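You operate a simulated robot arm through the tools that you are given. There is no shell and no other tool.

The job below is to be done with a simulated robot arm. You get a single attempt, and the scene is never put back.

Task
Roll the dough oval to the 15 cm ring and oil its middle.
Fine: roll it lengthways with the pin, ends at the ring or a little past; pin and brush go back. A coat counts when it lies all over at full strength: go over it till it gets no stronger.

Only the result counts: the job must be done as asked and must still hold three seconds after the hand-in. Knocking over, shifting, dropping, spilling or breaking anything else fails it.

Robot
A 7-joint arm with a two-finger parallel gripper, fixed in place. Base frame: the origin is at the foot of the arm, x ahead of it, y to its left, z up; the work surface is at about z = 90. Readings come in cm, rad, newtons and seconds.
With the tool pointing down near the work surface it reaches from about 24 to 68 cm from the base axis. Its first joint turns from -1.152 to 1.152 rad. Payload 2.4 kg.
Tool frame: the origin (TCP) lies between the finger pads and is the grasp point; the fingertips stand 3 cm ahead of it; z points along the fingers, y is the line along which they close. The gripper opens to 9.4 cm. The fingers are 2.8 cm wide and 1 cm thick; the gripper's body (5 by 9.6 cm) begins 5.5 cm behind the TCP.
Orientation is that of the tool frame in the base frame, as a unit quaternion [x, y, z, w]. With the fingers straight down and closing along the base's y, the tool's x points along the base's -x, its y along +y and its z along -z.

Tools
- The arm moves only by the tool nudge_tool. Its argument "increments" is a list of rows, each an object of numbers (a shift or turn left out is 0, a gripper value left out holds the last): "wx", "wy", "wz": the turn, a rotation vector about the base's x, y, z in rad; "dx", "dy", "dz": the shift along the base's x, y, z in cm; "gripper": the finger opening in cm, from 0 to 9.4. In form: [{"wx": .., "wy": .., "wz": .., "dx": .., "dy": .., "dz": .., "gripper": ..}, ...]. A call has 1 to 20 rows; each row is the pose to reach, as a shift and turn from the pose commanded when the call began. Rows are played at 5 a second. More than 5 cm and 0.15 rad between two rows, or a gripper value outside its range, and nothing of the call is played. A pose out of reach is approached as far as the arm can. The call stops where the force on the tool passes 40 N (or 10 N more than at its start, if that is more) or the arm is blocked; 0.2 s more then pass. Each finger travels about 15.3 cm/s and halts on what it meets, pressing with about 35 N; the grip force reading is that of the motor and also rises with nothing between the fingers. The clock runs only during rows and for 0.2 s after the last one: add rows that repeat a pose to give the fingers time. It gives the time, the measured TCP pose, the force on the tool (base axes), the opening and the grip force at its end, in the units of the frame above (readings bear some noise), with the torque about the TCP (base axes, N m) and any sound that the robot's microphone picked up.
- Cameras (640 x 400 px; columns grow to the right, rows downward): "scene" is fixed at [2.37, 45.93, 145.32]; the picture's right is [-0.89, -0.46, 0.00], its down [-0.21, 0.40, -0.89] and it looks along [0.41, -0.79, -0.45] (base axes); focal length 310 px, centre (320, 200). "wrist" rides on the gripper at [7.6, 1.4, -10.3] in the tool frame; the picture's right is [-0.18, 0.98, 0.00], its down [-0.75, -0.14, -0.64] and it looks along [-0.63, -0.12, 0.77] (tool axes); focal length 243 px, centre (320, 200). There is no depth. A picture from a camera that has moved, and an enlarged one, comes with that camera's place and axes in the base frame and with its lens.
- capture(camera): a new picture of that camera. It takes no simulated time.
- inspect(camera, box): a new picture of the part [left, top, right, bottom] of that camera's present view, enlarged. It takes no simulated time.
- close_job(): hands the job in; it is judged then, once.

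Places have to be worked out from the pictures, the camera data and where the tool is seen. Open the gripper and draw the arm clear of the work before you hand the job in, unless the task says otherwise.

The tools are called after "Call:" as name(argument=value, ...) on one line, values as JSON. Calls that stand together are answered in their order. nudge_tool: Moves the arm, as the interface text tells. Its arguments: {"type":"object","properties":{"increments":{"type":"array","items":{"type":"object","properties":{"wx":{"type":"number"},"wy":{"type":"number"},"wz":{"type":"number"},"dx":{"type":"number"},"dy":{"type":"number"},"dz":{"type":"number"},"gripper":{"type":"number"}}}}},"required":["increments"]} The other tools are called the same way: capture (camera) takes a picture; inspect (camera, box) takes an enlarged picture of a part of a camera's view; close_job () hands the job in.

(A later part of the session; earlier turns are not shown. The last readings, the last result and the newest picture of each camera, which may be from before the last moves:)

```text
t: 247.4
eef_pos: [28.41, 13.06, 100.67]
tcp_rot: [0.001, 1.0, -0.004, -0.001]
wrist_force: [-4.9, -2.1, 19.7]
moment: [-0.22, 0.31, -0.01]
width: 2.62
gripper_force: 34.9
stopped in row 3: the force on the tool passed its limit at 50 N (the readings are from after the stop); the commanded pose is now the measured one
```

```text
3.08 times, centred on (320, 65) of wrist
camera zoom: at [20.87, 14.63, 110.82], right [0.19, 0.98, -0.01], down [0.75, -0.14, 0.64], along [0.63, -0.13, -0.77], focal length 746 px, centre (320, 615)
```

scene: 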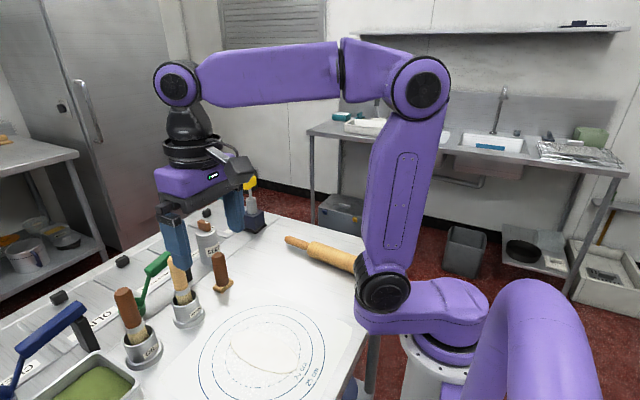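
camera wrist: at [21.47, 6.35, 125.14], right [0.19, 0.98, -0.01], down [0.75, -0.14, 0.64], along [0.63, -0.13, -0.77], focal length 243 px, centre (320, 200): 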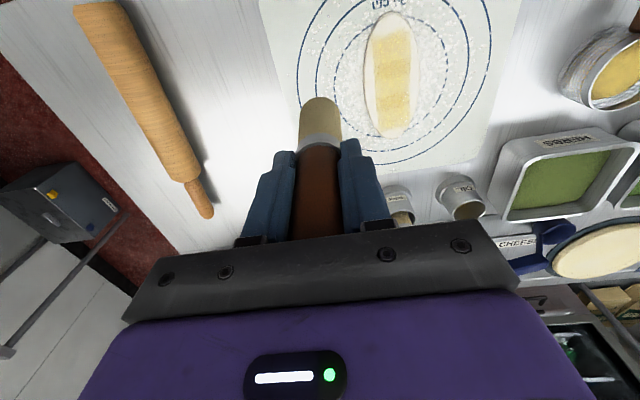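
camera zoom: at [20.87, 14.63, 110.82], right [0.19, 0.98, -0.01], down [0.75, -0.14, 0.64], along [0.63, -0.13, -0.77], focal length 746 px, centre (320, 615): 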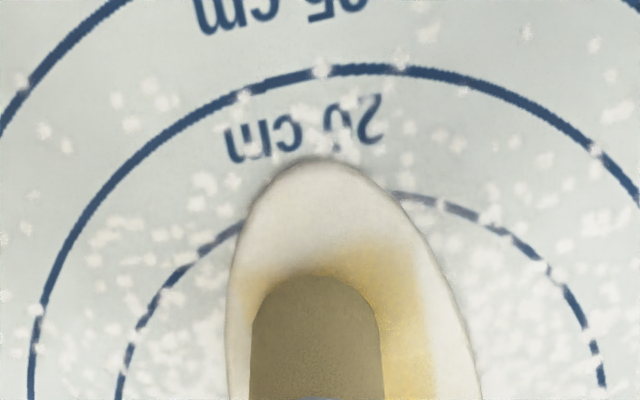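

The coat edge did not extend where the brush went, so the coated region is fixed and only its strength matters. I lift and check where the dough's ends are now.

Call:
nudge_tool(increments=[{"dz": 2}, {"dz": 5}, {"dz": 9}, {"dz": 13, "dx": 0.3, "dy": -2}, {"dz": 13.8, "dx": 0.6, "dy": -5.5}, {"dz": 13.8, "dx": 0.6, "dy": -8.3}, {"dz": 13.8, "dx": 0.6, "dy": -8.3}])

Call:
inspect(camera="wrist", box=[320, 0, 480, 150])

Call:
inspect(camera="scene", box=[225, 320, 325, 385])

Call:
inspect(camera="wrist", box=[365, 5, 425, 60])

```text
t: 249.0
eef_pos: [29.26, 4.51, 114.37]
tcp_rot: [0.002, 1.0, -0.005, -0.002]
wrist_force: [0.0, 0.3, -1.6]
moment: [0.04, -0.01, 0.01]
width: 2.59
gripper_force: 35.1
```

```text
2.67 times, centred on (400, 75) of wrist
camera zoom: at [21.76, 6.17, 124.57], right [0.19, 0.98, -0.01], down [0.76, -0.14, 0.64], along [0.63, -0.13, -0.77], focal length 647 px, centre (107, 533)
```

zoom: 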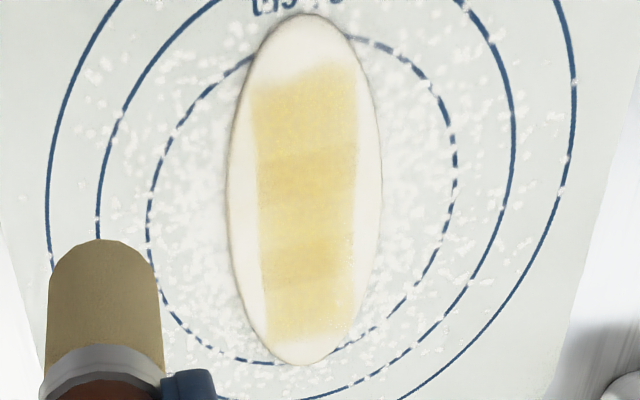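

```text
6.15 times, centred on (275, 352) of scene
camera zoom: at [2.37, 45.93, 145.32], right [-0.89, -0.46, 0.0], down [-0.21, 0.4, -0.89], along [0.41, -0.79, -0.45], focal length 1909 px, centre (597, -738)
```

zoom: 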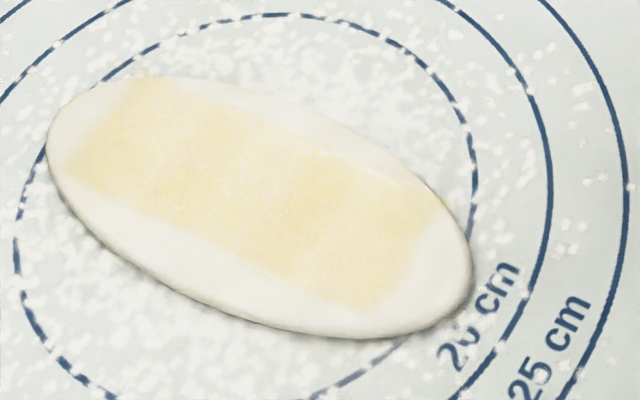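

```text
7.27 times, centred on (395, 32) of wrist
camera zoom: at [21.76, 6.17, 124.57], right [0.19, 0.98, -0.01], down [0.76, -0.14, 0.64], along [0.63, -0.13, -0.77], focal length 1764 px, centre (-226, 1418)
```

zoom: 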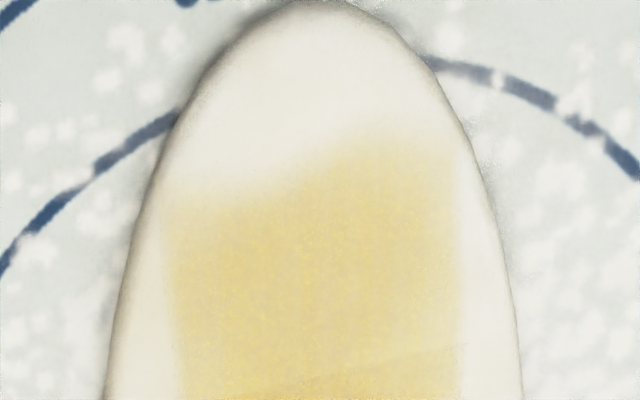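

The far end is right at the ring while the near end is about 0.7 cm past it, so a shift of about +0.3 would balance it. I dip once more and this time use +x strokes.

Call:
nudge_tool(increments=[{"dz": 3}, {"dx": 1, "dy": 4, "dz": 3}, {"dx": 3, "dy": 8, "dz": 3}, {"dx": 6, "dy": 12, "dz": 3}, {"dx": 10, "dy": 15, "dz": 3}, {"dx": 14, "dy": 17.5, "dz": 3}, {"dx": 18, "dy": 19.5, "dz": 3}, {"dx": 22, "dy": 20.6, "dz": 3}, {"dx": 22.7, "dy": 20.7, "dz": 3}, {"dx": 22.7, "dy": 20.7, "dz": -1}, {"dx": 22.7, "dy": 20.7, "dz": -5.6}, {"dx": 22.7, "dy": 20.7, "dz": -5.6}])

Call:
inspect(camera="wrist", box=[280, 40, 360, 120])

Call:
inspect(camera="scene", box=[125, 300, 195, 372])

```text
t: 251.6
eef_pos: [51.76, 24.94, 108.59]
tcp_rot: [0.001, 1.0, -0.004, 0.0]
wrist_force: [0.1, 0.5, -0.6]
moment: [0.04, -0.02, -0.01]
width: 2.63
gripper_force: 34.9
```

```text
5.00 times, centred on (320, 80) of wrist
camera zoom: at [44.27, 26.58, 118.7], right [0.19, 0.98, -0.01], down [0.75, -0.14, 0.64], along [0.63, -0.13, -0.77], focal length 1213 px, centre (320, 800)
```

zoom: 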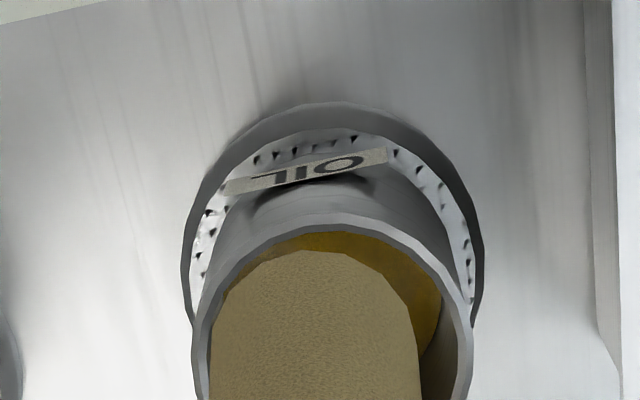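

```text
5.56 times, centred on (160, 336) of scene
camera zoom: at [2.37, 45.93, 145.32], right [-0.89, -0.46, 0.0], down [-0.21, 0.4, -0.89], along [0.41, -0.79, -0.45], focal length 1723 px, centre (1209, -556)
```

zoom: 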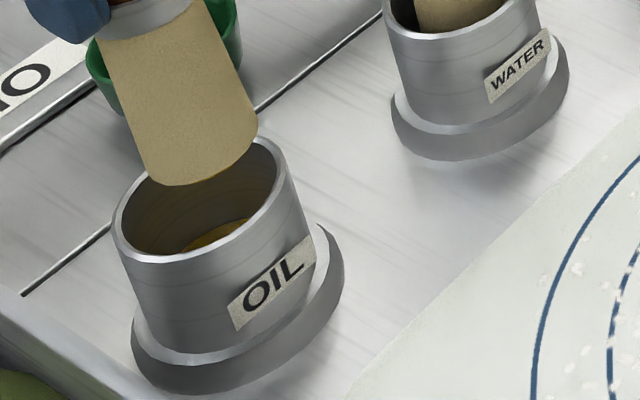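

The tip leans slightly -x now; I shift +0.55 x and +0.22 y and lower to rim level.

Call:
nudge_tool(increments=[{"dx": 0.55, "dy": 0.22}, {"dx": 0.55, "dy": 0.22, "dz": -1.2}, {"dx": 0.55, "dy": 0.22, "dz": -2.6}, {"dx": 0.55, "dy": 0.22, "dz": -2.6}])

Call:
inspect(camera="wrist", box=[280, 40, 360, 120])

Call:
inspect(camera="scene", box=[125, 300, 195, 372])

```text
t: 252.6
eef_pos: [52.29, 25.41, 105.93]
tcp_rot: [0.002, 1.0, -0.005, -0.001]
wrist_force: [0.0, -0.3, -0.6]
moment: [0.02, 0.03, 0.02]
width: 2.59
gripper_force: 35.1
```

```text
5.00 times, centred on (320, 80) of wrist
camera zoom: at [44.82, 27.07, 116.15], right [0.19, 0.98, -0.01], down [0.75, -0.14, 0.64], along [0.63, -0.13, -0.77], focal length 1213 px, centre (320, 800)
```

zoom: 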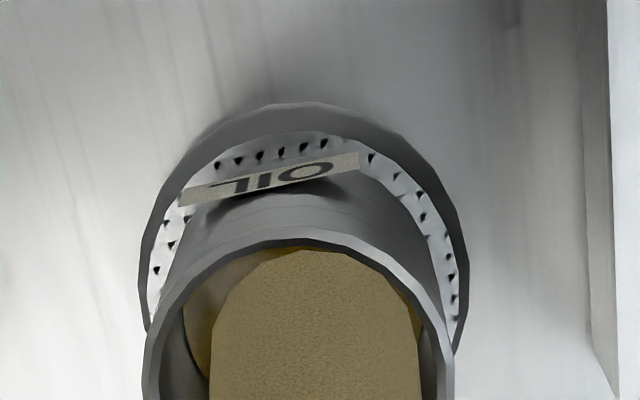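

```text
5.56 times, centred on (160, 336) of scene
camera zoom: at [2.37, 45.93, 145.32], right [-0.89, -0.46, 0.0], down [-0.21, 0.4, -0.89], along [0.41, -0.79, -0.45], focal length 1723 px, centre (1209, -556)
```

zoom: 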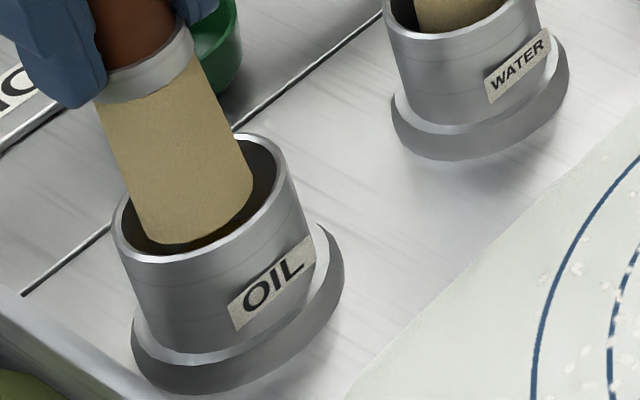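

Slightly close to the -x and +y side; I trim +0.25 x, -0.15 y and go down to the oil.

Call:
nudge_tool(increments=[{"dx": 0.25, "dy": -0.15}, {"dx": 0.25, "dy": -0.15, "dz": -0.8}, {"dx": 0.25, "dy": -0.15, "dz": -1.6}, {"dx": 0.25, "dy": -0.15, "dz": -2.4}, {"dx": 0.25, "dy": -0.15, "dz": -3.2}, {"dx": 0.25, "dy": -0.15, "dz": -4.0}, {"dx": 0.25, "dy": -0.15, "dz": -4.5}, {"dx": 0.25, "dy": -0.15, "dz": -4.5}])

Call:
nudge_tool(increments=[{"dz": -0.12}, {"dz": -0.22}, {"dz": -0.22}, {"dz": -0.22}])

```text
t: 254.4
eef_pos: [52.33, 25.42, 101.61]
tcp_rot: [0.0, 1.0, -0.005, -0.002]
wrist_force: [1.0, 0.5, -0.7]
moment: [0.0, -0.07, -0.03]
width: 2.63
gripper_force: 34.6
```

```text
t: 255.4
eef_pos: [52.47, 25.38, 101.36]
tcp_rot: [0.001, 1.0, -0.004, 0.0]
wrist_force: [-0.3, -0.5, -0.7]
moment: [0.02, 0.03, 0.01]
width: 2.61
gripper_force: 35.5
```

I go the last bit to touch the floor of the pot lightly.

Call:
nudge_tool(increments=[{"dz": -0.12}, {"dz": -0.2}, {"dz": -0.2}, {"dz": -0.2}])

Call:
nudge_tool(increments=[{"dz": -0.1}, {"dz": -0.15}, {"dz": -0.15}, {"dz": -0.15}])

```text
t: 256.4
eef_pos: [52.39, 25.55, 101.37]
tcp_rot: [0.002, 1.0, -0.003, 0.001]
wrist_force: [-4.1, -4.6, 31.1]
moment: [-0.54, 0.15, -0.06]
width: 2.61
gripper_force: 35.2
```

```text
t: 257.4
eef_pos: [52.35, 25.46, 101.29]
tcp_rot: [0.0, 1.0, -0.002, 0.002]
wrist_force: [-1.7, -3.7, 36.0]
moment: [-0.36, -0.04, 0.02]
width: 2.6
gripper_force: 35.3
```

Floor reached. I lift out and return to the near part of the band.

Call:
nudge_tool(increments=[{"dz": 1}, {"dz": 2.5}, {"dz": 4.5}, {"dz": 7}, {"dz": 10}, {"dz": 13}, {"dz": 14.5}, {"dx": -4, "dy": -1, "dz": 15}, {"dx": -8, "dy": -3, "dz": 15}, {"dx": -12, "dy": -5.5, "dz": 15}, {"dx": -16, "dy": -8, "dz": 14}, {"dx": -20, "dy": -10, "dz": 12}, {"dx": -23.5, "dy": -11.2, "dz": 9}, {"dx": -24.7, "dy": -11.4, "dz": 5}, {"dx": -24.7, "dy": -11.4, "dz": 2}, {"dx": -24.7, "dy": -11.4, "dz": 0.2}, {"dx": -24.7, "dy": -11.4, "dz": -0.1}, {"dx": -24.7, "dy": -11.4, "dz": -0.25}, {"dx": -24.7, "dy": -11.4, "dz": -0.25}])

Call:
nudge_tool(increments=[{"dz": -0.1}, {"dz": -0.1}])

Call:
nudge_tool(increments=[{"dz": -0.07}, {"dz": -0.07}])

```text
t: 261.4
eef_pos: [27.68, 14.21, 100.96]
tcp_rot: [0.002, 1.0, -0.004, -0.001]
wrist_force: [0.5, 0.4, -0.8]
moment: [0.0, -0.02, 0.01]
width: 2.61
gripper_force: 35.2
```

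```text
t: 262.0
eef_pos: [27.7, 14.26, 100.9]
tcp_rot: [0.002, 1.0, -0.004, -0.001]
wrist_force: [0.7, 0.2, -0.2]
moment: [0.02, 0.01, 0.0]
width: 2.61
gripper_force: 35.3
```

```text
t: 262.6
eef_pos: [27.67, 14.17, 100.85]
tcp_rot: [0.002, 1.0, -0.004, 0.0]
wrist_force: [-0.3, -0.2, 5.2]
moment: [-0.05, 0.01, 0.01]
width: 2.61
gripper_force: 34.9
```

Light contact of 6 N. I stroke +x in short calls to keep the pressure in check.

Call:
nudge_tool(increments=[{"dx": 0.4}, {"dx": 0.8}, {"dx": 1.2}, {"dx": 1.6, "dz": 0.02}])

Call:
nudge_tool(increments=[{"dx": 0.4}, {"dx": 0.8, "dz": 0.01}, {"dx": 1.2, "dz": 0.02}, {"dx": 1.6, "dz": 0.03}])

Call:
nudge_tool(increments=[{"dx": 0.4}, {"dx": 0.8, "dz": 0.01}, {"dx": 1.2, "dz": 0.02}, {"dx": 1.6, "dz": 0.03}])

```text
t: 263.6
eef_pos: [29.39, 14.06, 100.71]
tcp_rot: [0.001, 1.0, -0.004, 0.0]
wrist_force: [-5.6, -0.1, 11.7]
moment: [0.11, 0.39, 0.02]
width: 2.59
gripper_force: 35.0
```

```text
t: 264.6
eef_pos: [30.89, 14.18, 100.78]
tcp_rot: [0.002, 1.0, -0.004, -0.001]
wrist_force: [-12.2, 0.6, 30.2]
moment: [0.09, 1.02, 0.04]
width: 2.62
gripper_force: 34.2
```

```text
t: 265.6
eef_pos: [32.59, 14.1, 100.8]
tcp_rot: [0.002, 1.0, -0.004, 0.0]
wrist_force: [0.3, 0.6, 0.3]
moment: [-0.01, 0.01, 0.02]
width: 2.57
gripper_force: 35.1
```

I lower 0.05 and continue the stroke to the far end.

Call:
nudge_tool(increments=[{"dx": 0.2, "dz": -0.05}, {"dx": 0.6, "dz": -0.05}, {"dx": 1.0, "dz": -0.05}, {"dx": 1.4, "dz": -0.05}])

Call:
nudge_tool(increments=[{"dx": 0.4, "dz": 0.0}, {"dx": 0.8, "dz": 0.0}, {"dx": 1.2, "dz": 0.0}, {"dx": 1.6, "dz": 0.0}])

Call:
nudge_tool(increments=[{"dx": 0.4, "dz": 0.0}, {"dx": 0.8, "dz": 0.0}, {"dx": 1.1, "dz": 0.0}])

Call:
inspect(camera="scene", box=[225, 320, 325, 385])

```text
t: 266.6
eef_pos: [33.92, 14.08, 100.62]
tcp_rot: [0.001, 1.0, -0.005, -0.001]
wrist_force: [-10.3, 1.0, 24.4]
moment: [0.11, 0.89, 0.02]
width: 2.61
gripper_force: 34.7
```

```text
t: 267.6
eef_pos: [35.63, 14.2, 100.65]
tcp_rot: [0.002, 1.0, -0.004, 0.0]
wrist_force: [-7.8, -1.1, 27.4]
moment: [-0.08, 0.76, 0.01]
width: 2.6
gripper_force: 34.9
```

```text
t: 268.4
eef_pos: [36.54, 13.99, 100.76]
tcp_rot: [0.001, 1.0, -0.005, -0.002]
wrist_force: [-12.6, 1.7, 29.3]
moment: [0.18, 1.21, 0.03]
width: 2.6
gripper_force: 35.3
```

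```text
6.15 times, centred on (275, 352) of scene
camera zoom: at [2.3, 45.92, 145.32], right [-0.89, -0.46, 0.0], down [-0.21, 0.4, -0.89], along [0.41, -0.79, -0.45], focal length 1909 px, centre (597, -738)
```

zoom: 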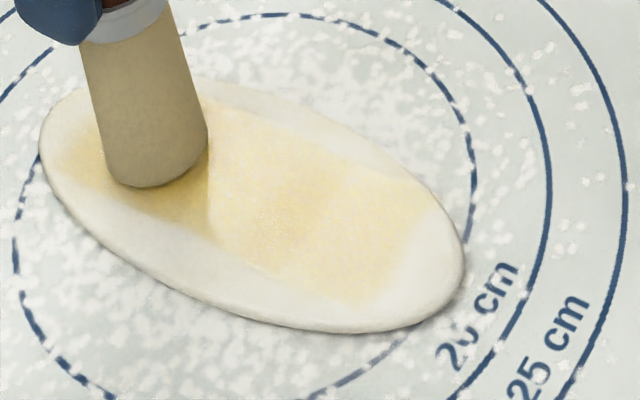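

The dough shifted back about 0.23 cm, so both ends now overlap the ring. I finish with a -x stroke on the y ≈ 15.1 lane at light pressure.

Call:
nudge_tool(increments=[{"dz": 0.5}, {"dz": 0.5, "dy": 1.1}, {"dz": 0.15, "dy": 1.1}, {"dz": 0.08, "dx": -0.2, "dy": 1.1}, {"dz": 0.06, "dx": -0.6, "dy": 1.1}, {"dz": 0.06, "dx": -1.0, "dy": 1.1}])

Call:
nudge_tool(increments=[{"dx": -0.4, "dz": -0.04}, {"dx": -0.8, "dz": -0.06}, {"dx": -1.2, "dz": -0.06}, {"dx": -1.6, "dz": -0.06}])

Call:
nudge_tool(increments=[{"dx": -0.5}, {"dx": -1.0}, {"dx": -1.5}, {"dx": -2.0}])

Call:
nudge_tool(increments=[{"dx": -0.5}, {"dx": -1.0}, {"dx": -1.5}, {"dx": -2.0}, {"dx": -2.5}, {"dx": -3.0}, {"dx": -3.5}])

```text
t: 269.8
eef_pos: [35.78, 15.2, 100.82]
tcp_rot: [0.002, 1.0, -0.004, 0.001]
wrist_force: [4.5, 0.5, 8.1]
moment: [-0.02, -0.49, -0.01]
width: 2.63
gripper_force: 34.8
```

```text
t: 270.8
eef_pos: [34.11, 15.27, 100.82]
tcp_rot: [0.001, 1.0, -0.004, 0.0]
wrist_force: [8.5, -0.8, 22.0]
moment: [-0.04, -0.92, -0.02]
width: 2.61
gripper_force: 34.9
```

```text
t: 271.8
eef_pos: [32.08, 15.22, 100.73]
tcp_rot: [0.002, 1.0, -0.003, 0.0]
wrist_force: [7.7, 1.1, 18.4]
moment: [0.08, -0.92, -0.02]
width: 2.62
gripper_force: 34.8
```

```text
t: 273.4
eef_pos: [28.54, 15.14, 100.81]
tcp_rot: [0.001, 1.0, -0.003, -0.001]
wrist_force: [4.7, 0.8, 13.0]
moment: [0.01, -0.6, -0.02]
width: 2.63
gripper_force: 34.8
```

Even contact along the lane. Now a +x stroke back on the y ≈ 13 lane to balance the drift.

Call:
nudge_tool(increments=[{"dx": -0.5}, {"dx": -0.9}, {"dz": 0.5, "dx": -0.9}, {"dz": 0.5, "dx": -0.9, "dy": -2.1}, {"dz": 0.1, "dx": -0.9, "dy": -2.1}, {"dz": 0.04, "dx": -0.6, "dy": -2.1}, {"dz": 0.02, "dx": -0.2, "dy": -2.1}])

Call:
nudge_tool(increments=[{"dx": 0.4, "dz": -0.02}, {"dx": 0.8, "dz": -0.02}, {"dx": 1.2, "dz": -0.02}, {"dx": 1.6, "dz": -0.02}])

Call:
nudge_tool(increments=[{"dx": 0.4}, {"dx": 0.8}, {"dx": 1.2}, {"dx": 1.6}])

Call:
nudge_tool(increments=[{"dx": 0.4}, {"dx": 0.8}, {"dx": 1.2}, {"dx": 1.6}, {"dx": 2.0}])

```text
t: 275.0
eef_pos: [28.3, 13.17, 100.72]
tcp_rot: [0.001, 1.0, -0.004, -0.001]
wrist_force: [-7.1, -0.8, 15.2]
moment: [-0.01, 0.65, 0.01]
width: 2.58
gripper_force: 35.2
```

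```text
t: 276.0
eef_pos: [29.86, 13.1, 100.79]
tcp_rot: [0.001, 1.0, -0.004, -0.002]
wrist_force: [-5.1, -0.8, 14.2]
moment: [-0.08, 0.54, 0.01]
width: 2.63
gripper_force: 34.8
```

```text
t: 277.0
eef_pos: [31.5, 13.09, 100.8]
tcp_rot: [0.002, 1.0, -0.005, -0.001]
wrist_force: [-12.7, -1.1, 34.6]
moment: [-0.08, 1.25, 0.03]
width: 2.65
gripper_force: 35.4
```

```text
t: 278.2
eef_pos: [33.56, 13.01, 100.84]
tcp_rot: [0.001, 1.0, -0.004, -0.002]
wrist_force: [-8.8, -0.2, 18.0]
moment: [-0.09, 0.79, 0.01]
width: 2.62
gripper_force: 35.2
```

Call:
nudge_tool(increments=[{"dx": 0.4}, {"dx": 0.8}, {"dx": 1.2}, {"dx": 1.6}, {"dx": 2.0}, {"dx": 2.4}, {"dx": 2.8}])

Call:
nudge_tool(increments=[{"dz": 2}, {"dz": 5}, {"dz": 9}, {"dz": 13, "dx": -3, "dy": -2}, {"dz": 13.6, "dx": -5.5, "dy": -5.5}, {"dz": 13.6, "dx": -7.2, "dy": -8.2}, {"dz": 13.6, "dx": -7.2, "dy": -8.2}])

Call:
inspect(camera="wrist", box=[320, 0, 480, 150])

Call:
inspect(camera="scene", box=[225, 320, 325, 385])

Call:
inspect(camera="wrist", box=[340, 60, 460, 145])

```text
t: 278.8
eef_pos: [34.02, 13.13, 100.82]
tcp_rot: [0.001, 1.0, -0.006, -0.003]
wrist_force: [-5.4, -0.6, 18.5]
moment: [-0.06, 0.54, 0.03]
width: 2.6
gripper_force: 34.9
stopped in row 2: the force on the tool passed its limit at 43 N (the readings are from after the stop); the commanded pose is now the measured one
```

```text
refused: row 4 steps farther than a row can; nothing moved
```

```text
2.67 times, centred on (400, 75) of wrist
camera zoom: at [26.68, 14.66, 110.96], right [0.19, 0.98, -0.01], down [0.76, -0.14, 0.64], along [0.62, -0.13, -0.77], focal length 647 px, centre (107, 533)
```

zoom: 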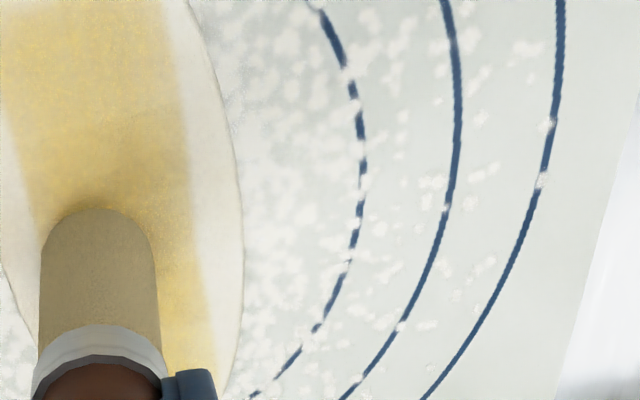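

```text
6.15 times, centred on (275, 352) of scene
camera zoom: at [2.34, 45.92, 145.32], right [-0.89, -0.46, 0.0], down [-0.21, 0.4, -0.89], along [0.41, -0.79, -0.45], focal length 1909 px, centre (597, -738)
```

zoom: 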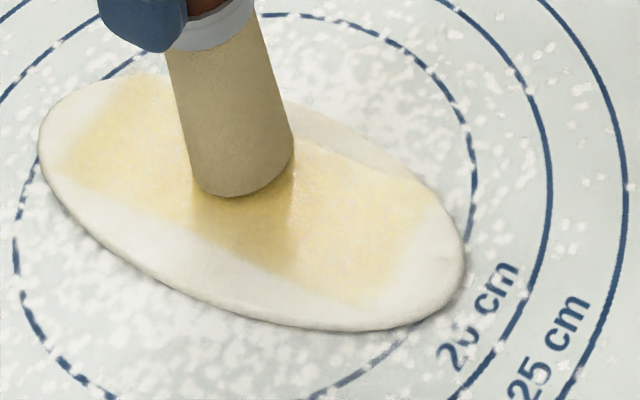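

```text
4.71 times, centred on (400, 102) of wrist
camera zoom: at [26.68, 14.66, 110.96], right [0.19, 0.98, -0.01], down [0.76, -0.14, 0.64], along [0.62, -0.13, -0.77], focal length 1142 px, centre (-56, 659)
```

zoom: 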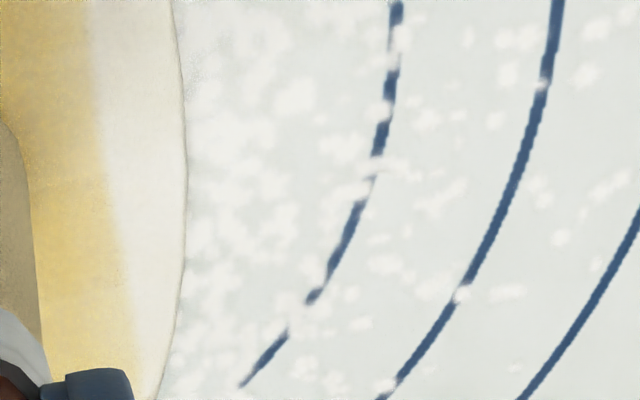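

Force hit the limit, so I stop stroking here and lift to the comparison viewpoint with shorter rows.

Call:
nudge_tool(increments=[{"dz": 2}, {"dz": 5}, {"dz": 9}, {"dz": 12}, {"dz": 13.6, "dx": -2, "dy": -2}, {"dz": 13.6, "dx": -3.8, "dy": -5.5}, {"dz": 13.6, "dx": -4.9, "dy": -8.3}, {"dz": 13.6, "dx": -4.9, "dy": -8.3}])

Call:
inspect(camera="wrist", box=[320, 0, 480, 150])

Call:
inspect(camera="scene", box=[225, 320, 325, 385])

Call:
inspect(camera="wrist", box=[340, 60, 460, 145])

```text
t: 280.6
eef_pos: [29.08, 4.79, 114.26]
tcp_rot: [0.001, 1.0, -0.005, -0.004]
wrist_force: [-0.6, -0.3, -0.2]
moment: [-0.03, 0.01, -0.01]
width: 2.62
gripper_force: 34.5
```

```text
2.67 times, centred on (400, 75) of wrist
camera zoom: at [21.68, 6.39, 124.45], right [0.19, 0.98, -0.01], down [0.76, -0.14, 0.64], along [0.62, -0.13, -0.77], focal length 647 px, centre (107, 533)
```

zoom: 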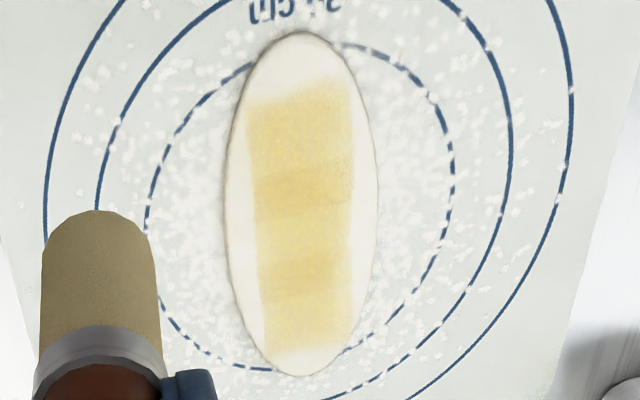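

```text
6.15 times, centred on (275, 352) of scene
camera zoom: at [2.37, 45.93, 145.32], right [-0.89, -0.46, 0.0], down [-0.21, 0.4, -0.89], along [0.41, -0.79, -0.45], focal length 1909 px, centre (597, -738)
```

zoom: 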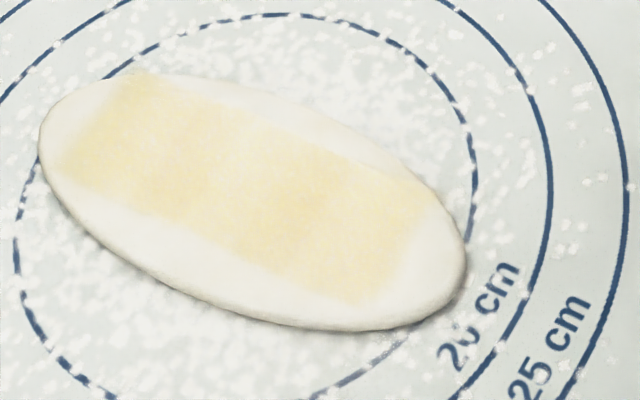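

```text
4.71 times, centred on (400, 102) of wrist
camera zoom: at [21.68, 6.39, 124.45], right [0.19, 0.98, -0.01], down [0.76, -0.14, 0.64], along [0.62, -0.13, -0.77], focal length 1142 px, centre (-56, 659)
```

zoom: 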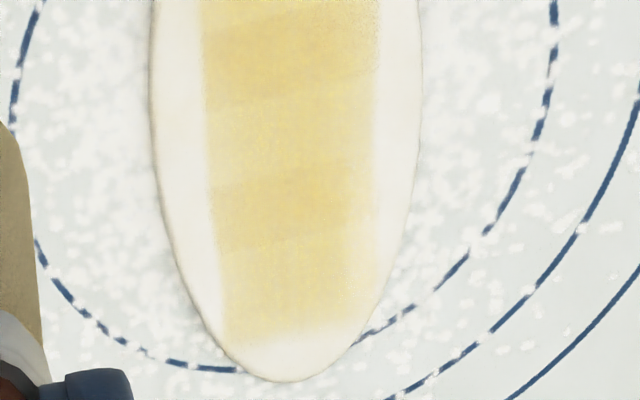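

Both ends now overlap the ring by about 0.45 cm each, and the coat is even except a faint +y edge on the far half. I make a -x stroke further out, at y ≈ 16, from x = 37 to 31.

Call:
nudge_tool(increments=[{"dx": 2.5, "dy": 4}, {"dx": 5, "dy": 8}, {"dx": 7.6, "dy": 11.1, "dz": -1}, {"dx": 7.6, "dy": 11.1, "dz": -5}, {"dx": 7.6, "dy": 11.1, "dz": -9}, {"dx": 7.6, "dy": 11.1, "dz": -12.5}, {"dx": 7.6, "dy": 11.1, "dz": -13.3}, {"dx": 7.6, "dy": 11.1, "dz": -13.3}])

Call:
nudge_tool(increments=[{"dz": -0.08}, {"dz": -0.14, "dx": -0.2}, {"dz": -0.18, "dx": -0.5}, {"dz": -0.2, "dx": -0.9}])

```text
t: 282.4
eef_pos: [36.9, 15.88, 100.87]
tcp_rot: [0.002, 1.0, -0.005, -0.004]
wrist_force: [0.1, -0.3, -0.5]
moment: [0.02, 0.0, -0.01]
width: 2.6
gripper_force: 34.9
```

```text
t: 283.4
eef_pos: [36.05, 15.79, 100.77]
tcp_rot: [0.001, 1.0, -0.004, -0.002]
wrist_force: [2.9, 1.2, 9.9]
moment: [0.11, -0.29, 0.01]
width: 2.61
gripper_force: 35.3
```

Contact of about 10 N on the outer lane; I carry the stroke on toward x ≈ 30.

Call:
nudge_tool(increments=[{"dx": -0.4, "dy": 0.1}, {"dx": -0.8, "dy": 0.1}, {"dx": -1.2, "dy": 0.1}, {"dx": -1.6, "dy": 0.1}, {"dx": -2.0, "dy": 0.1}])

Call:
nudge_tool(increments=[{"dx": -0.5}, {"dx": -1.0}, {"dx": -1.5}, {"dx": -2.0}, {"dx": -2.5}, {"dx": -3.0}, {"dx": -3.5, "dy": -0.2}, {"dx": -4.0, "dy": -0.3}, {"dx": -4.5, "dy": -0.4}, {"dx": -5.0, "dy": -0.5}])

Call:
inspect(camera="scene", box=[225, 320, 325, 385])

```text
t: 284.6
eef_pos: [33.89, 16.08, 100.76]
tcp_rot: [0.001, 1.0, -0.006, -0.004]
wrist_force: [4.0, 0.0, 7.9]
moment: [0.0, -0.37, 0.03]
width: 2.59
gripper_force: 35.3
```

```text
t: 286.8
eef_pos: [28.91, 15.42, 100.83]
tcp_rot: [0.002, 1.0, -0.005, -0.004]
wrist_force: [2.0, 0.9, 3.5]
moment: [0.03, -0.19, 0.02]
width: 2.61
gripper_force: 35.0
```

```text
6.15 times, centred on (275, 352) of scene
camera zoom: at [2.37, 45.93, 145.32], right [-0.89, -0.46, 0.0], down [-0.21, 0.4, -0.89], along [0.41, -0.79, -0.45], focal length 1909 px, centre (597, -738)
```

zoom: 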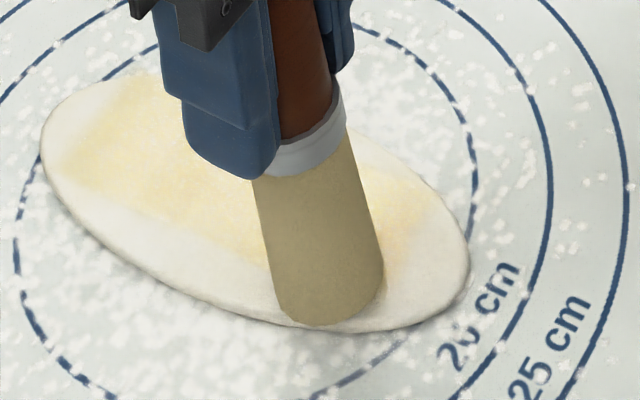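

Now a matching +x stroke on the -y side at y ≈ 12.4, lightly.

Call:
nudge_tool(increments=[{"dz": 0.6}, {"dz": 0.8, "dx": -0.6, "dy": -2}, {"dz": 0.5, "dx": -0.9, "dy": -3}, {"dz": 0.1, "dx": -0.9, "dy": -3.0}, {"dz": 0.0, "dx": -0.7, "dy": -3.0}, {"dz": -0.04, "dx": -0.4, "dy": -3.0}, {"dz": -0.06, "dx": 0.0, "dy": -3.0}])

Call:
nudge_tool(increments=[{"dx": 0.4}, {"dx": 0.8}, {"dx": 1.2}, {"dx": 1.6}])

Call:
nudge_tool(increments=[{"dx": 0.4}, {"dx": 0.8}, {"dx": 1.2}, {"dx": 1.6}])

Call:
nudge_tool(increments=[{"dx": 0.4}, {"dx": 0.8}, {"dx": 1.2}, {"dx": 1.6}, {"dx": 2.0}, {"dx": 2.4}, {"dx": 2.8}])

```text
t: 288.4
eef_pos: [28.91, 12.36, 100.88]
tcp_rot: [0.001, 1.0, -0.005, -0.003]
wrist_force: [-7.3, 1.7, 17.6]
moment: [0.12, 0.77, 0.01]
width: 2.61
gripper_force: 35.2
```

```text
t: 289.4
eef_pos: [30.42, 12.53, 100.67]
tcp_rot: [0.002, 1.0, -0.006, -0.005]
wrist_force: [-11.5, 0.0, 25.7]
moment: [-0.01, 1.28, 0.02]
width: 2.6
gripper_force: 35.3
```

```text
t: 290.2
eef_pos: [31.58, 12.49, 100.81]
tcp_rot: [0.001, 1.0, -0.005, -0.005]
wrist_force: [-4.0, -1.4, 18.3]
moment: [-0.08, 0.47, 0.02]
width: 2.63
gripper_force: 34.8
stopped in row 4: the force on the tool passed its limit at 42 N (the readings are from after the stop); the commanded pose is now the measured one
```

```text
t: 291.0
eef_pos: [32.45, 12.27, 100.85]
tcp_rot: [0.0, 1.0, -0.007, -0.008]
wrist_force: [-4.3, -0.1, 17.5]
moment: [-0.09, 0.47, 0.01]
width: 2.65
gripper_force: 34.7
stopped in row 3: the force on the tool passed its limit at 42 N (the readings are from after the stop); the commanded pose is now the measured one
```

I ease up 0.08 and finish the lane to the far end, then lift to compare.

Call:
nudge_tool(increments=[{"dz": 0.08}, {"dz": 0.08, "dx": 0.5}, {"dz": 0.08, "dx": 1.0}, {"dz": 0.08, "dx": 1.5}, {"dz": 0.07, "dx": 2.0}, {"dz": 0.06, "dx": 2.5}, {"dz": 0.06, "dx": 3.0}, {"dz": 0.06, "dx": 3.5}])

Call:
nudge_tool(increments=[{"dz": 2}, {"dz": 5}, {"dz": 9}, {"dz": 12}, {"dz": 13.5, "dx": -2, "dy": -2}, {"dz": 13.5, "dx": -5, "dy": -5}, {"dz": 13.5, "dx": -7, "dy": -7.5}, {"dz": 13.5, "dx": -7, "dy": -7.5}])

Call:
inspect(camera="wrist", box=[320, 0, 480, 150])

Call:
inspect(camera="scene", box=[225, 320, 325, 385])

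Call:
inspect(camera="wrist", box=[340, 60, 460, 145])

```text
t: 292.1
eef_pos: [34.04, 12.49, 100.84]
tcp_rot: [0.0, 1.0, -0.008, -0.011]
wrist_force: [-4.3, -2.2, 18.2]
moment: [-0.13, 0.5, -0.01]
width: 2.61
gripper_force: 35.7
stopped in row 5: the force on the tool passed its limit at 43 N (the readings are from after the stop); the commanded pose is now the measured one
```

```text
t: 293.9
eef_pos: [26.77, 4.96, 114.39]
tcp_rot: [0.001, 1.0, -0.007, -0.012]
wrist_force: [0.5, -0.1, -0.9]
moment: [0.04, -0.02, 0.0]
width: 2.6
gripper_force: 35.2
```

```text
2.67 times, centred on (400, 75) of wrist
camera zoom: at [19.51, 6.53, 124.6], right [0.19, 0.98, -0.02], down [0.77, -0.13, 0.63], along [0.61, -0.13, -0.78], focal length 647 px, centre (107, 533)
```

zoom: 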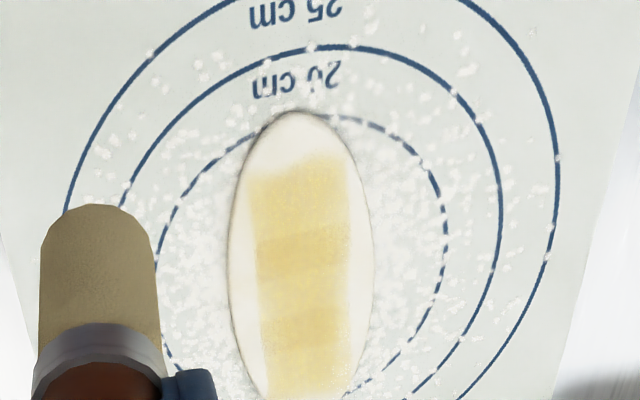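

```text
6.15 times, centred on (275, 352) of scene
camera zoom: at [2.37, 45.93, 145.32], right [-0.89, -0.46, 0.0], down [-0.21, 0.4, -0.89], along [0.41, -0.79, -0.45], focal length 1909 px, centre (597, -738)
```

zoom: 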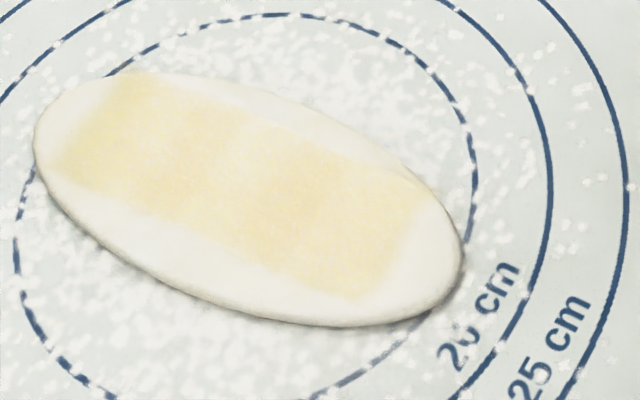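

```text
4.71 times, centred on (400, 102) of wrist
camera zoom: at [19.51, 6.53, 124.6], right [0.19, 0.98, -0.02], down [0.77, -0.13, 0.63], along [0.61, -0.13, -0.78], focal length 1142 px, centre (-56, 659)
```

zoom: 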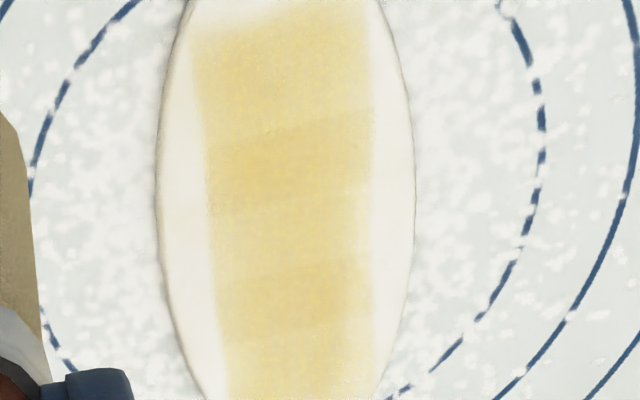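

The near end overlaps the ring by about 0.25 and the far end by about 0.65. One more -x stroke along the middle will balance that and add coat.

Call:
nudge_tool(increments=[{"dx": 3, "dy": 3.5}, {"dx": 6, "dy": 7}, {"dx": 9.6, "dy": 9.1, "dz": -1}, {"dx": 9.6, "dy": 9.1, "dz": -5}, {"dx": 9.6, "dy": 9.1, "dz": -9}, {"dx": 9.6, "dy": 9.1, "dz": -12.5}, {"dx": 9.6, "dy": 9.1, "dz": -13.3}, {"dx": 9.6, "dy": 9.1, "dz": -13.3}])

Call:
nudge_tool(increments=[{"dz": -0.08}, {"dz": -0.14, "dx": -0.2}, {"dz": -0.18, "dx": -0.5}, {"dz": -0.2, "dx": -0.9}])

```text
t: 295.7
eef_pos: [36.96, 13.88, 101.1]
tcp_rot: [0.001, 1.0, -0.008, -0.01]
wrist_force: [-0.2, 0.1, -0.4]
moment: [0.01, 0.01, 0.01]
width: 2.61
gripper_force: 35.1
```

```text
t: 296.7
eef_pos: [35.72, 13.86, 100.9]
tcp_rot: [0.002, 1.0, -0.006, -0.01]
wrist_force: [3.1, 0.4, 5.6]
moment: [-0.01, -0.26, -0.01]
width: 2.62
gripper_force: 35.9
```

Call:
nudge_tool(increments=[{"dx": -0.5, "dz": -0.02}, {"dx": -1.0, "dz": -0.03}, {"dx": -1.5, "dz": -0.03}, {"dx": -2.0, "dz": -0.03}, {"dx": -2.5, "dz": -0.03}])

Call:
nudge_tool(increments=[{"dx": -0.5}, {"dx": -1.0}, {"dx": -1.5}, {"dx": -2.0}, {"dx": -2.5}, {"dx": -3.0}, {"dx": -3.5}, {"dx": -4.0}, {"dx": -4.5}, {"dx": -5.0}])

Call:
nudge_tool(increments=[{"dz": 2}, {"dz": 5}, {"dz": 9}, {"dz": 12}, {"dz": 13.5, "dx": 1, "dy": -4}, {"dz": 13.5, "dx": 1.5, "dy": -8.5}, {"dz": 13.5, "dx": 1.5, "dy": -9}, {"dz": 13.5, "dx": 1.5, "dy": -9}])

Call:
inspect(camera="wrist", box=[320, 0, 480, 150])

Call:
inspect(camera="scene", box=[225, 320, 325, 385])

Call:
inspect(camera="wrist", box=[340, 60, 460, 145])

```text
t: 297.9
eef_pos: [33.44, 13.98, 100.73]
tcp_rot: [0.001, 1.0, -0.007, -0.01]
wrist_force: [7.0, -2.6, 27.6]
moment: [-0.24, -0.98, -0.03]
width: 2.65
gripper_force: 34.9
```

```text
t: 300.1
eef_pos: [28.35, 14.16, 100.71]
tcp_rot: [0.001, 1.0, -0.008, -0.01]
wrist_force: [6.9, -1.2, 18.0]
moment: [0.01, -0.95, -0.05]
width: 2.59
gripper_force: 35.0
```

```text
t: 301.9
eef_pos: [29.64, 4.87, 114.09]
tcp_rot: [0.0, 1.0, -0.008, -0.01]
wrist_force: [0.1, 0.5, -0.2]
moment: [0.01, -0.02, -0.02]
width: 2.61
gripper_force: 34.9
```

```text
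2.67 times, centred on (400, 75) of wrist
camera zoom: at [22.45, 6.61, 124.36], right [0.19, 0.98, -0.02], down [0.77, -0.13, 0.63], along [0.61, -0.13, -0.78], focal length 647 px, centre (107, 533)
```

zoom: 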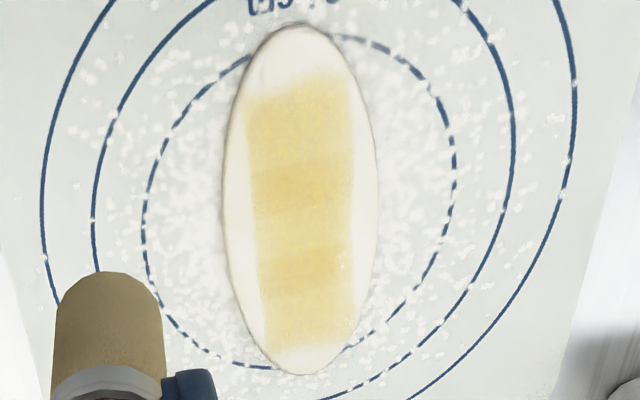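

```text
6.15 times, centred on (275, 352) of scene
camera zoom: at [2.37, 45.93, 145.32], right [-0.89, -0.46, 0.0], down [-0.21, 0.4, -0.89], along [0.41, -0.79, -0.45], focal length 1909 px, centre (597, -738)
```

zoom: 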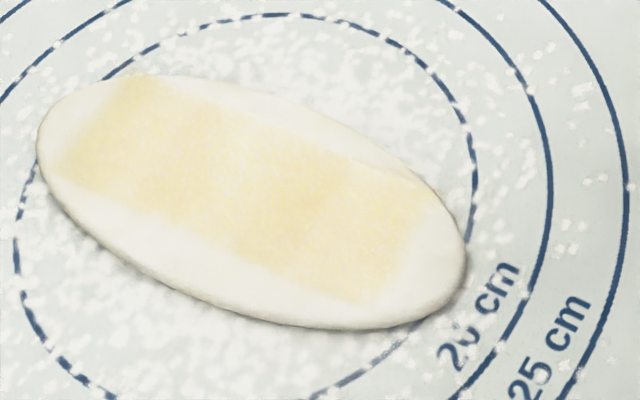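

```text
4.71 times, centred on (400, 102) of wrist
camera zoom: at [22.45, 6.61, 124.36], right [0.19, 0.98, -0.02], down [0.77, -0.13, 0.63], along [0.61, -0.13, -0.78], focal length 1142 px, centre (-56, 659)
```

zoom: 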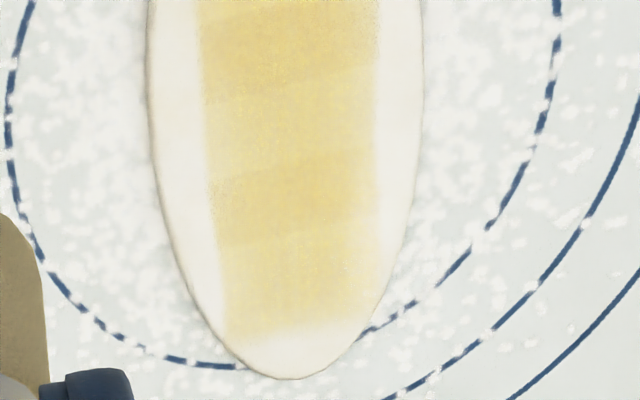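

The ends are balanced again, and the strip contrast is fading, so the coat is approaching its full strength. I do one more dip and a final pair of strokes to make sure.

Call:
nudge_tool(increments=[{"dz": 3}, {"dx": 1, "dy": 4, "dz": 3}, {"dx": 3, "dy": 8, "dz": 3}, {"dx": 6, "dy": 12, "dz": 3}, {"dx": 10, "dy": 15, "dz": 3}, {"dx": 14, "dy": 17.5, "dz": 3}, {"dx": 18, "dy": 19.5, "dz": 3}, {"dx": 22, "dy": 20.4, "dz": 3}, {"dx": 22.5, "dy": 20.4, "dz": 3}, {"dx": 22.5, "dy": 20.4, "dz": -1}, {"dx": 22.5, "dy": 20.4, "dz": -5.4}, {"dx": 22.5, "dy": 20.4, "dz": -5.4}])

Call:
inspect(camera="wrist", box=[280, 40, 360, 120])

Call:
inspect(camera="scene", box=[125, 300, 195, 372])

```text
t: 304.5
eef_pos: [52.42, 25.35, 108.76]
tcp_rot: [0.001, 1.0, -0.008, -0.009]
wrist_force: [-0.2, 0.2, -0.6]
moment: [0.0, -0.01, 0.01]
width: 2.64
gripper_force: 35.2
```

```text
5.00 times, centred on (320, 80) of wrist
camera zoom: at [45.14, 26.97, 119.01], right [0.19, 0.98, -0.02], down [0.77, -0.13, 0.63], along [0.61, -0.13, -0.78], focal length 1213 px, centre (320, 800)
```

zoom: 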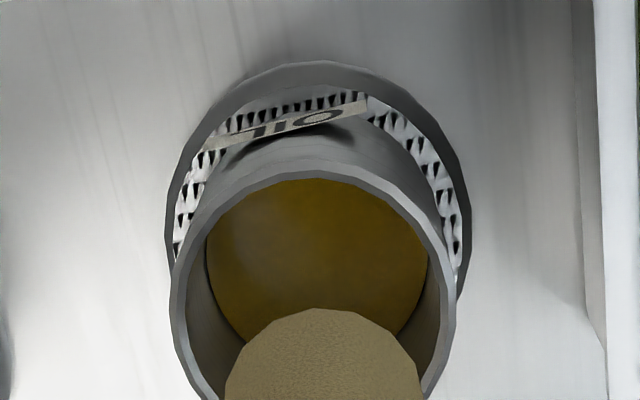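

```text
5.56 times, centred on (160, 336) of scene
camera zoom: at [2.37, 45.93, 145.32], right [-0.89, -0.46, 0.0], down [-0.21, 0.4, -0.89], along [0.41, -0.79, -0.45], focal length 1723 px, centre (1209, -556)
```

zoom: 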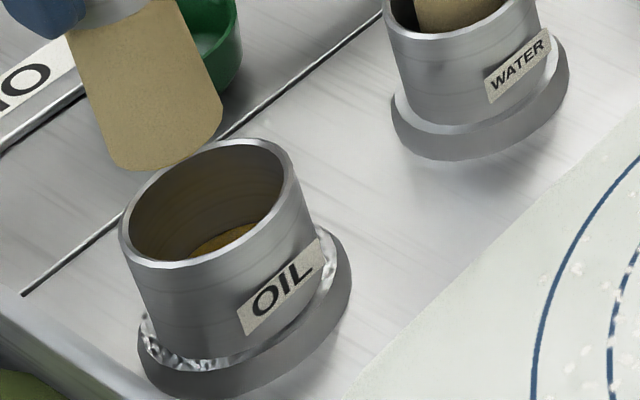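

Comparing pictures, the pot has shifted by about 0.5 cm toward -x, evidently in the last dip. I will centre the brush in it, then nudge it gently back with the brush inside; first I correct by (-0.85, +0.1) and lower to rim level.

Call:
nudge_tool(increments=[{"dx": -0.85, "dy": 0.1}, {"dx": -0.85, "dy": 0.1, "dz": -1.2}, {"dx": -0.85, "dy": 0.1, "dz": -2.4}, {"dx": -0.85, "dy": 0.1, "dz": -2.4}])

Call:
inspect(camera="wrist", box=[280, 40, 360, 120])

Call:
inspect(camera="scene", box=[125, 300, 195, 372])

```text
t: 305.5
eef_pos: [51.51, 25.48, 106.49]
tcp_rot: [0.001, 1.0, -0.008, -0.01]
wrist_force: [1.0, -0.6, -0.3]
moment: [0.02, -0.02, -0.01]
width: 2.62
gripper_force: 34.7
```

```text
5.00 times, centred on (320, 80) of wrist
camera zoom: at [44.22, 27.12, 116.8], right [0.19, 0.98, -0.02], down [0.77, -0.13, 0.63], along [0.61, -0.13, -0.78], focal length 1213 px, centre (320, 800)
```

zoom: 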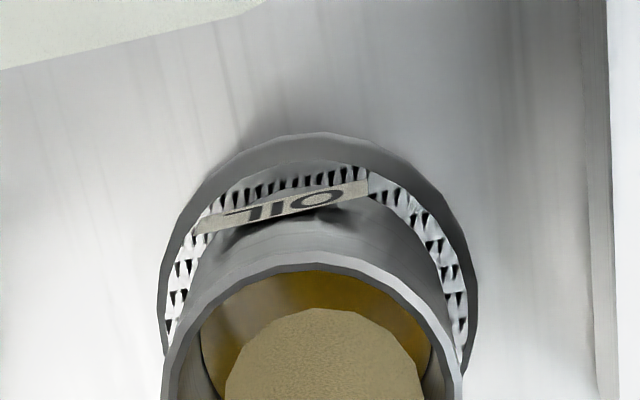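

```text
5.56 times, centred on (160, 336) of scene
camera zoom: at [2.37, 45.93, 145.32], right [-0.89, -0.46, 0.0], down [-0.21, 0.4, -0.89], along [0.41, -0.79, -0.45], focal length 1723 px, centre (1209, -556)
```

zoom: 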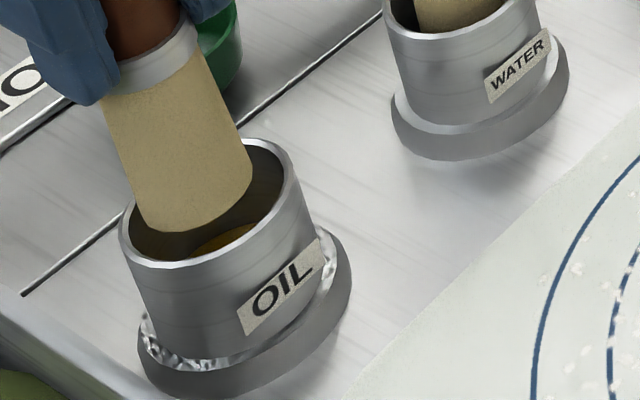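

The brush is inside with a larger gap on the -x side. I lower to about a centimetre above the floor of the pot.

Call:
nudge_tool(increments=[{"dz": -0.8}, {"dz": -1.6}, {"dz": -2.4}, {"dz": -3.2}, {"dz": -3.9}, {"dz": -4.3}, {"dz": -4.3}])

Call:
inspect(camera="scene", box=[125, 300, 195, 372])

```text
t: 307.1
eef_pos: [51.52, 25.43, 102.05]
tcp_rot: [0.0, 1.0, -0.008, -0.01]
wrist_force: [-0.4, 0.2, -0.9]
moment: [0.02, 0.02, 0.01]
width: 2.6
gripper_force: 35.3
```

```text
5.56 times, centred on (160, 336) of scene
camera zoom: at [2.37, 45.93, 145.32], right [-0.89, -0.46, 0.0], down [-0.21, 0.4, -0.89], along [0.41, -0.79, -0.45], focal length 1723 px, centre (1209, -556)
```

zoom: 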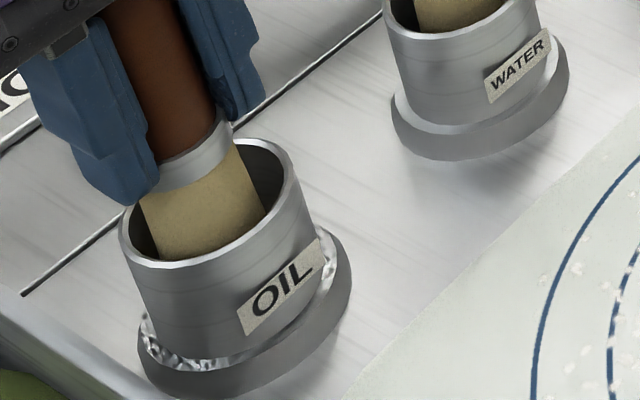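

No side contact. I push slowly toward +x and watch force and pot.

Call:
nudge_tool(increments=[{"dx": 0.15}, {"dx": 0.3}, {"dx": 0.45}, {"dx": 0.6}])

Call:
inspect(camera="scene", box=[125, 300, 195, 372])

```text
t: 308.1
eef_pos: [52.11, 25.47, 102.03]
tcp_rot: [0.001, 1.0, -0.008, -0.011]
wrist_force: [-0.4, -0.5, -0.6]
moment: [0.0, 0.03, -0.04]
width: 2.63
gripper_force: 34.5
```

```text
5.56 times, centred on (160, 336) of scene
camera zoom: at [2.37, 45.93, 145.32], right [-0.89, -0.46, 0.0], down [-0.21, 0.4, -0.89], along [0.41, -0.79, -0.45], focal length 1723 px, centre (1209, -556)
```

zoom: 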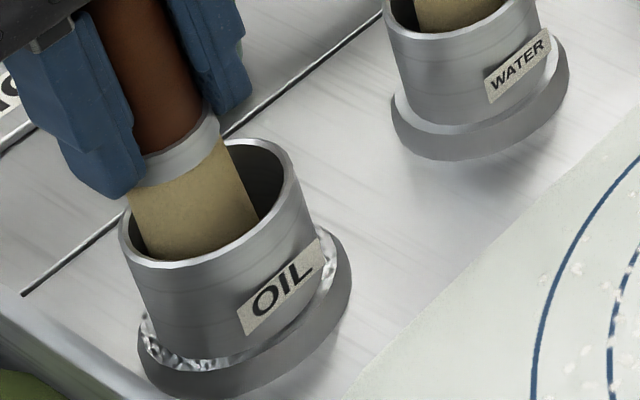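

Not touching yet. I continue toward +x in small steps.

Call:
nudge_tool(increments=[{"dx": 0.1}, {"dx": 0.2}, {"dx": 0.3}])

Call:
nudge_tool(increments=[{"dx": 0.1}, {"dx": 0.2}])

Call:
inspect(camera="scene", box=[125, 300, 195, 372])

```text
t: 308.9
eef_pos: [52.37, 25.52, 101.98]
tcp_rot: [0.001, 1.0, -0.007, -0.011]
wrist_force: [0.1, 0.2, -0.8]
moment: [0.01, 0.05, -0.03]
width: 2.63
gripper_force: 35.4
```

```text
t: 309.5
eef_pos: [52.5, 25.56, 102.04]
tcp_rot: [0.001, 1.0, -0.008, -0.011]
wrist_force: [-1.7, 0.0, -0.2]
moment: [0.02, 0.05, 0.0]
width: 2.63
gripper_force: 35.1
```

```text
5.56 times, centred on (160, 336) of scene
camera zoom: at [2.37, 45.93, 145.32], right [-0.89, -0.46, 0.0], down [-0.21, 0.4, -0.89], along [0.41, -0.79, -0.45], focal length 1723 px, centre (1209, -556)
```

zoom: 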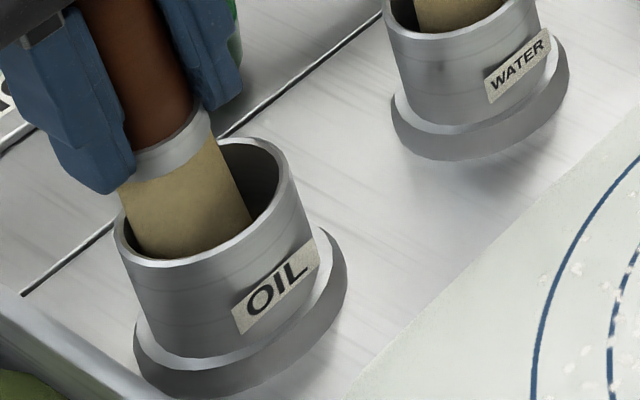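

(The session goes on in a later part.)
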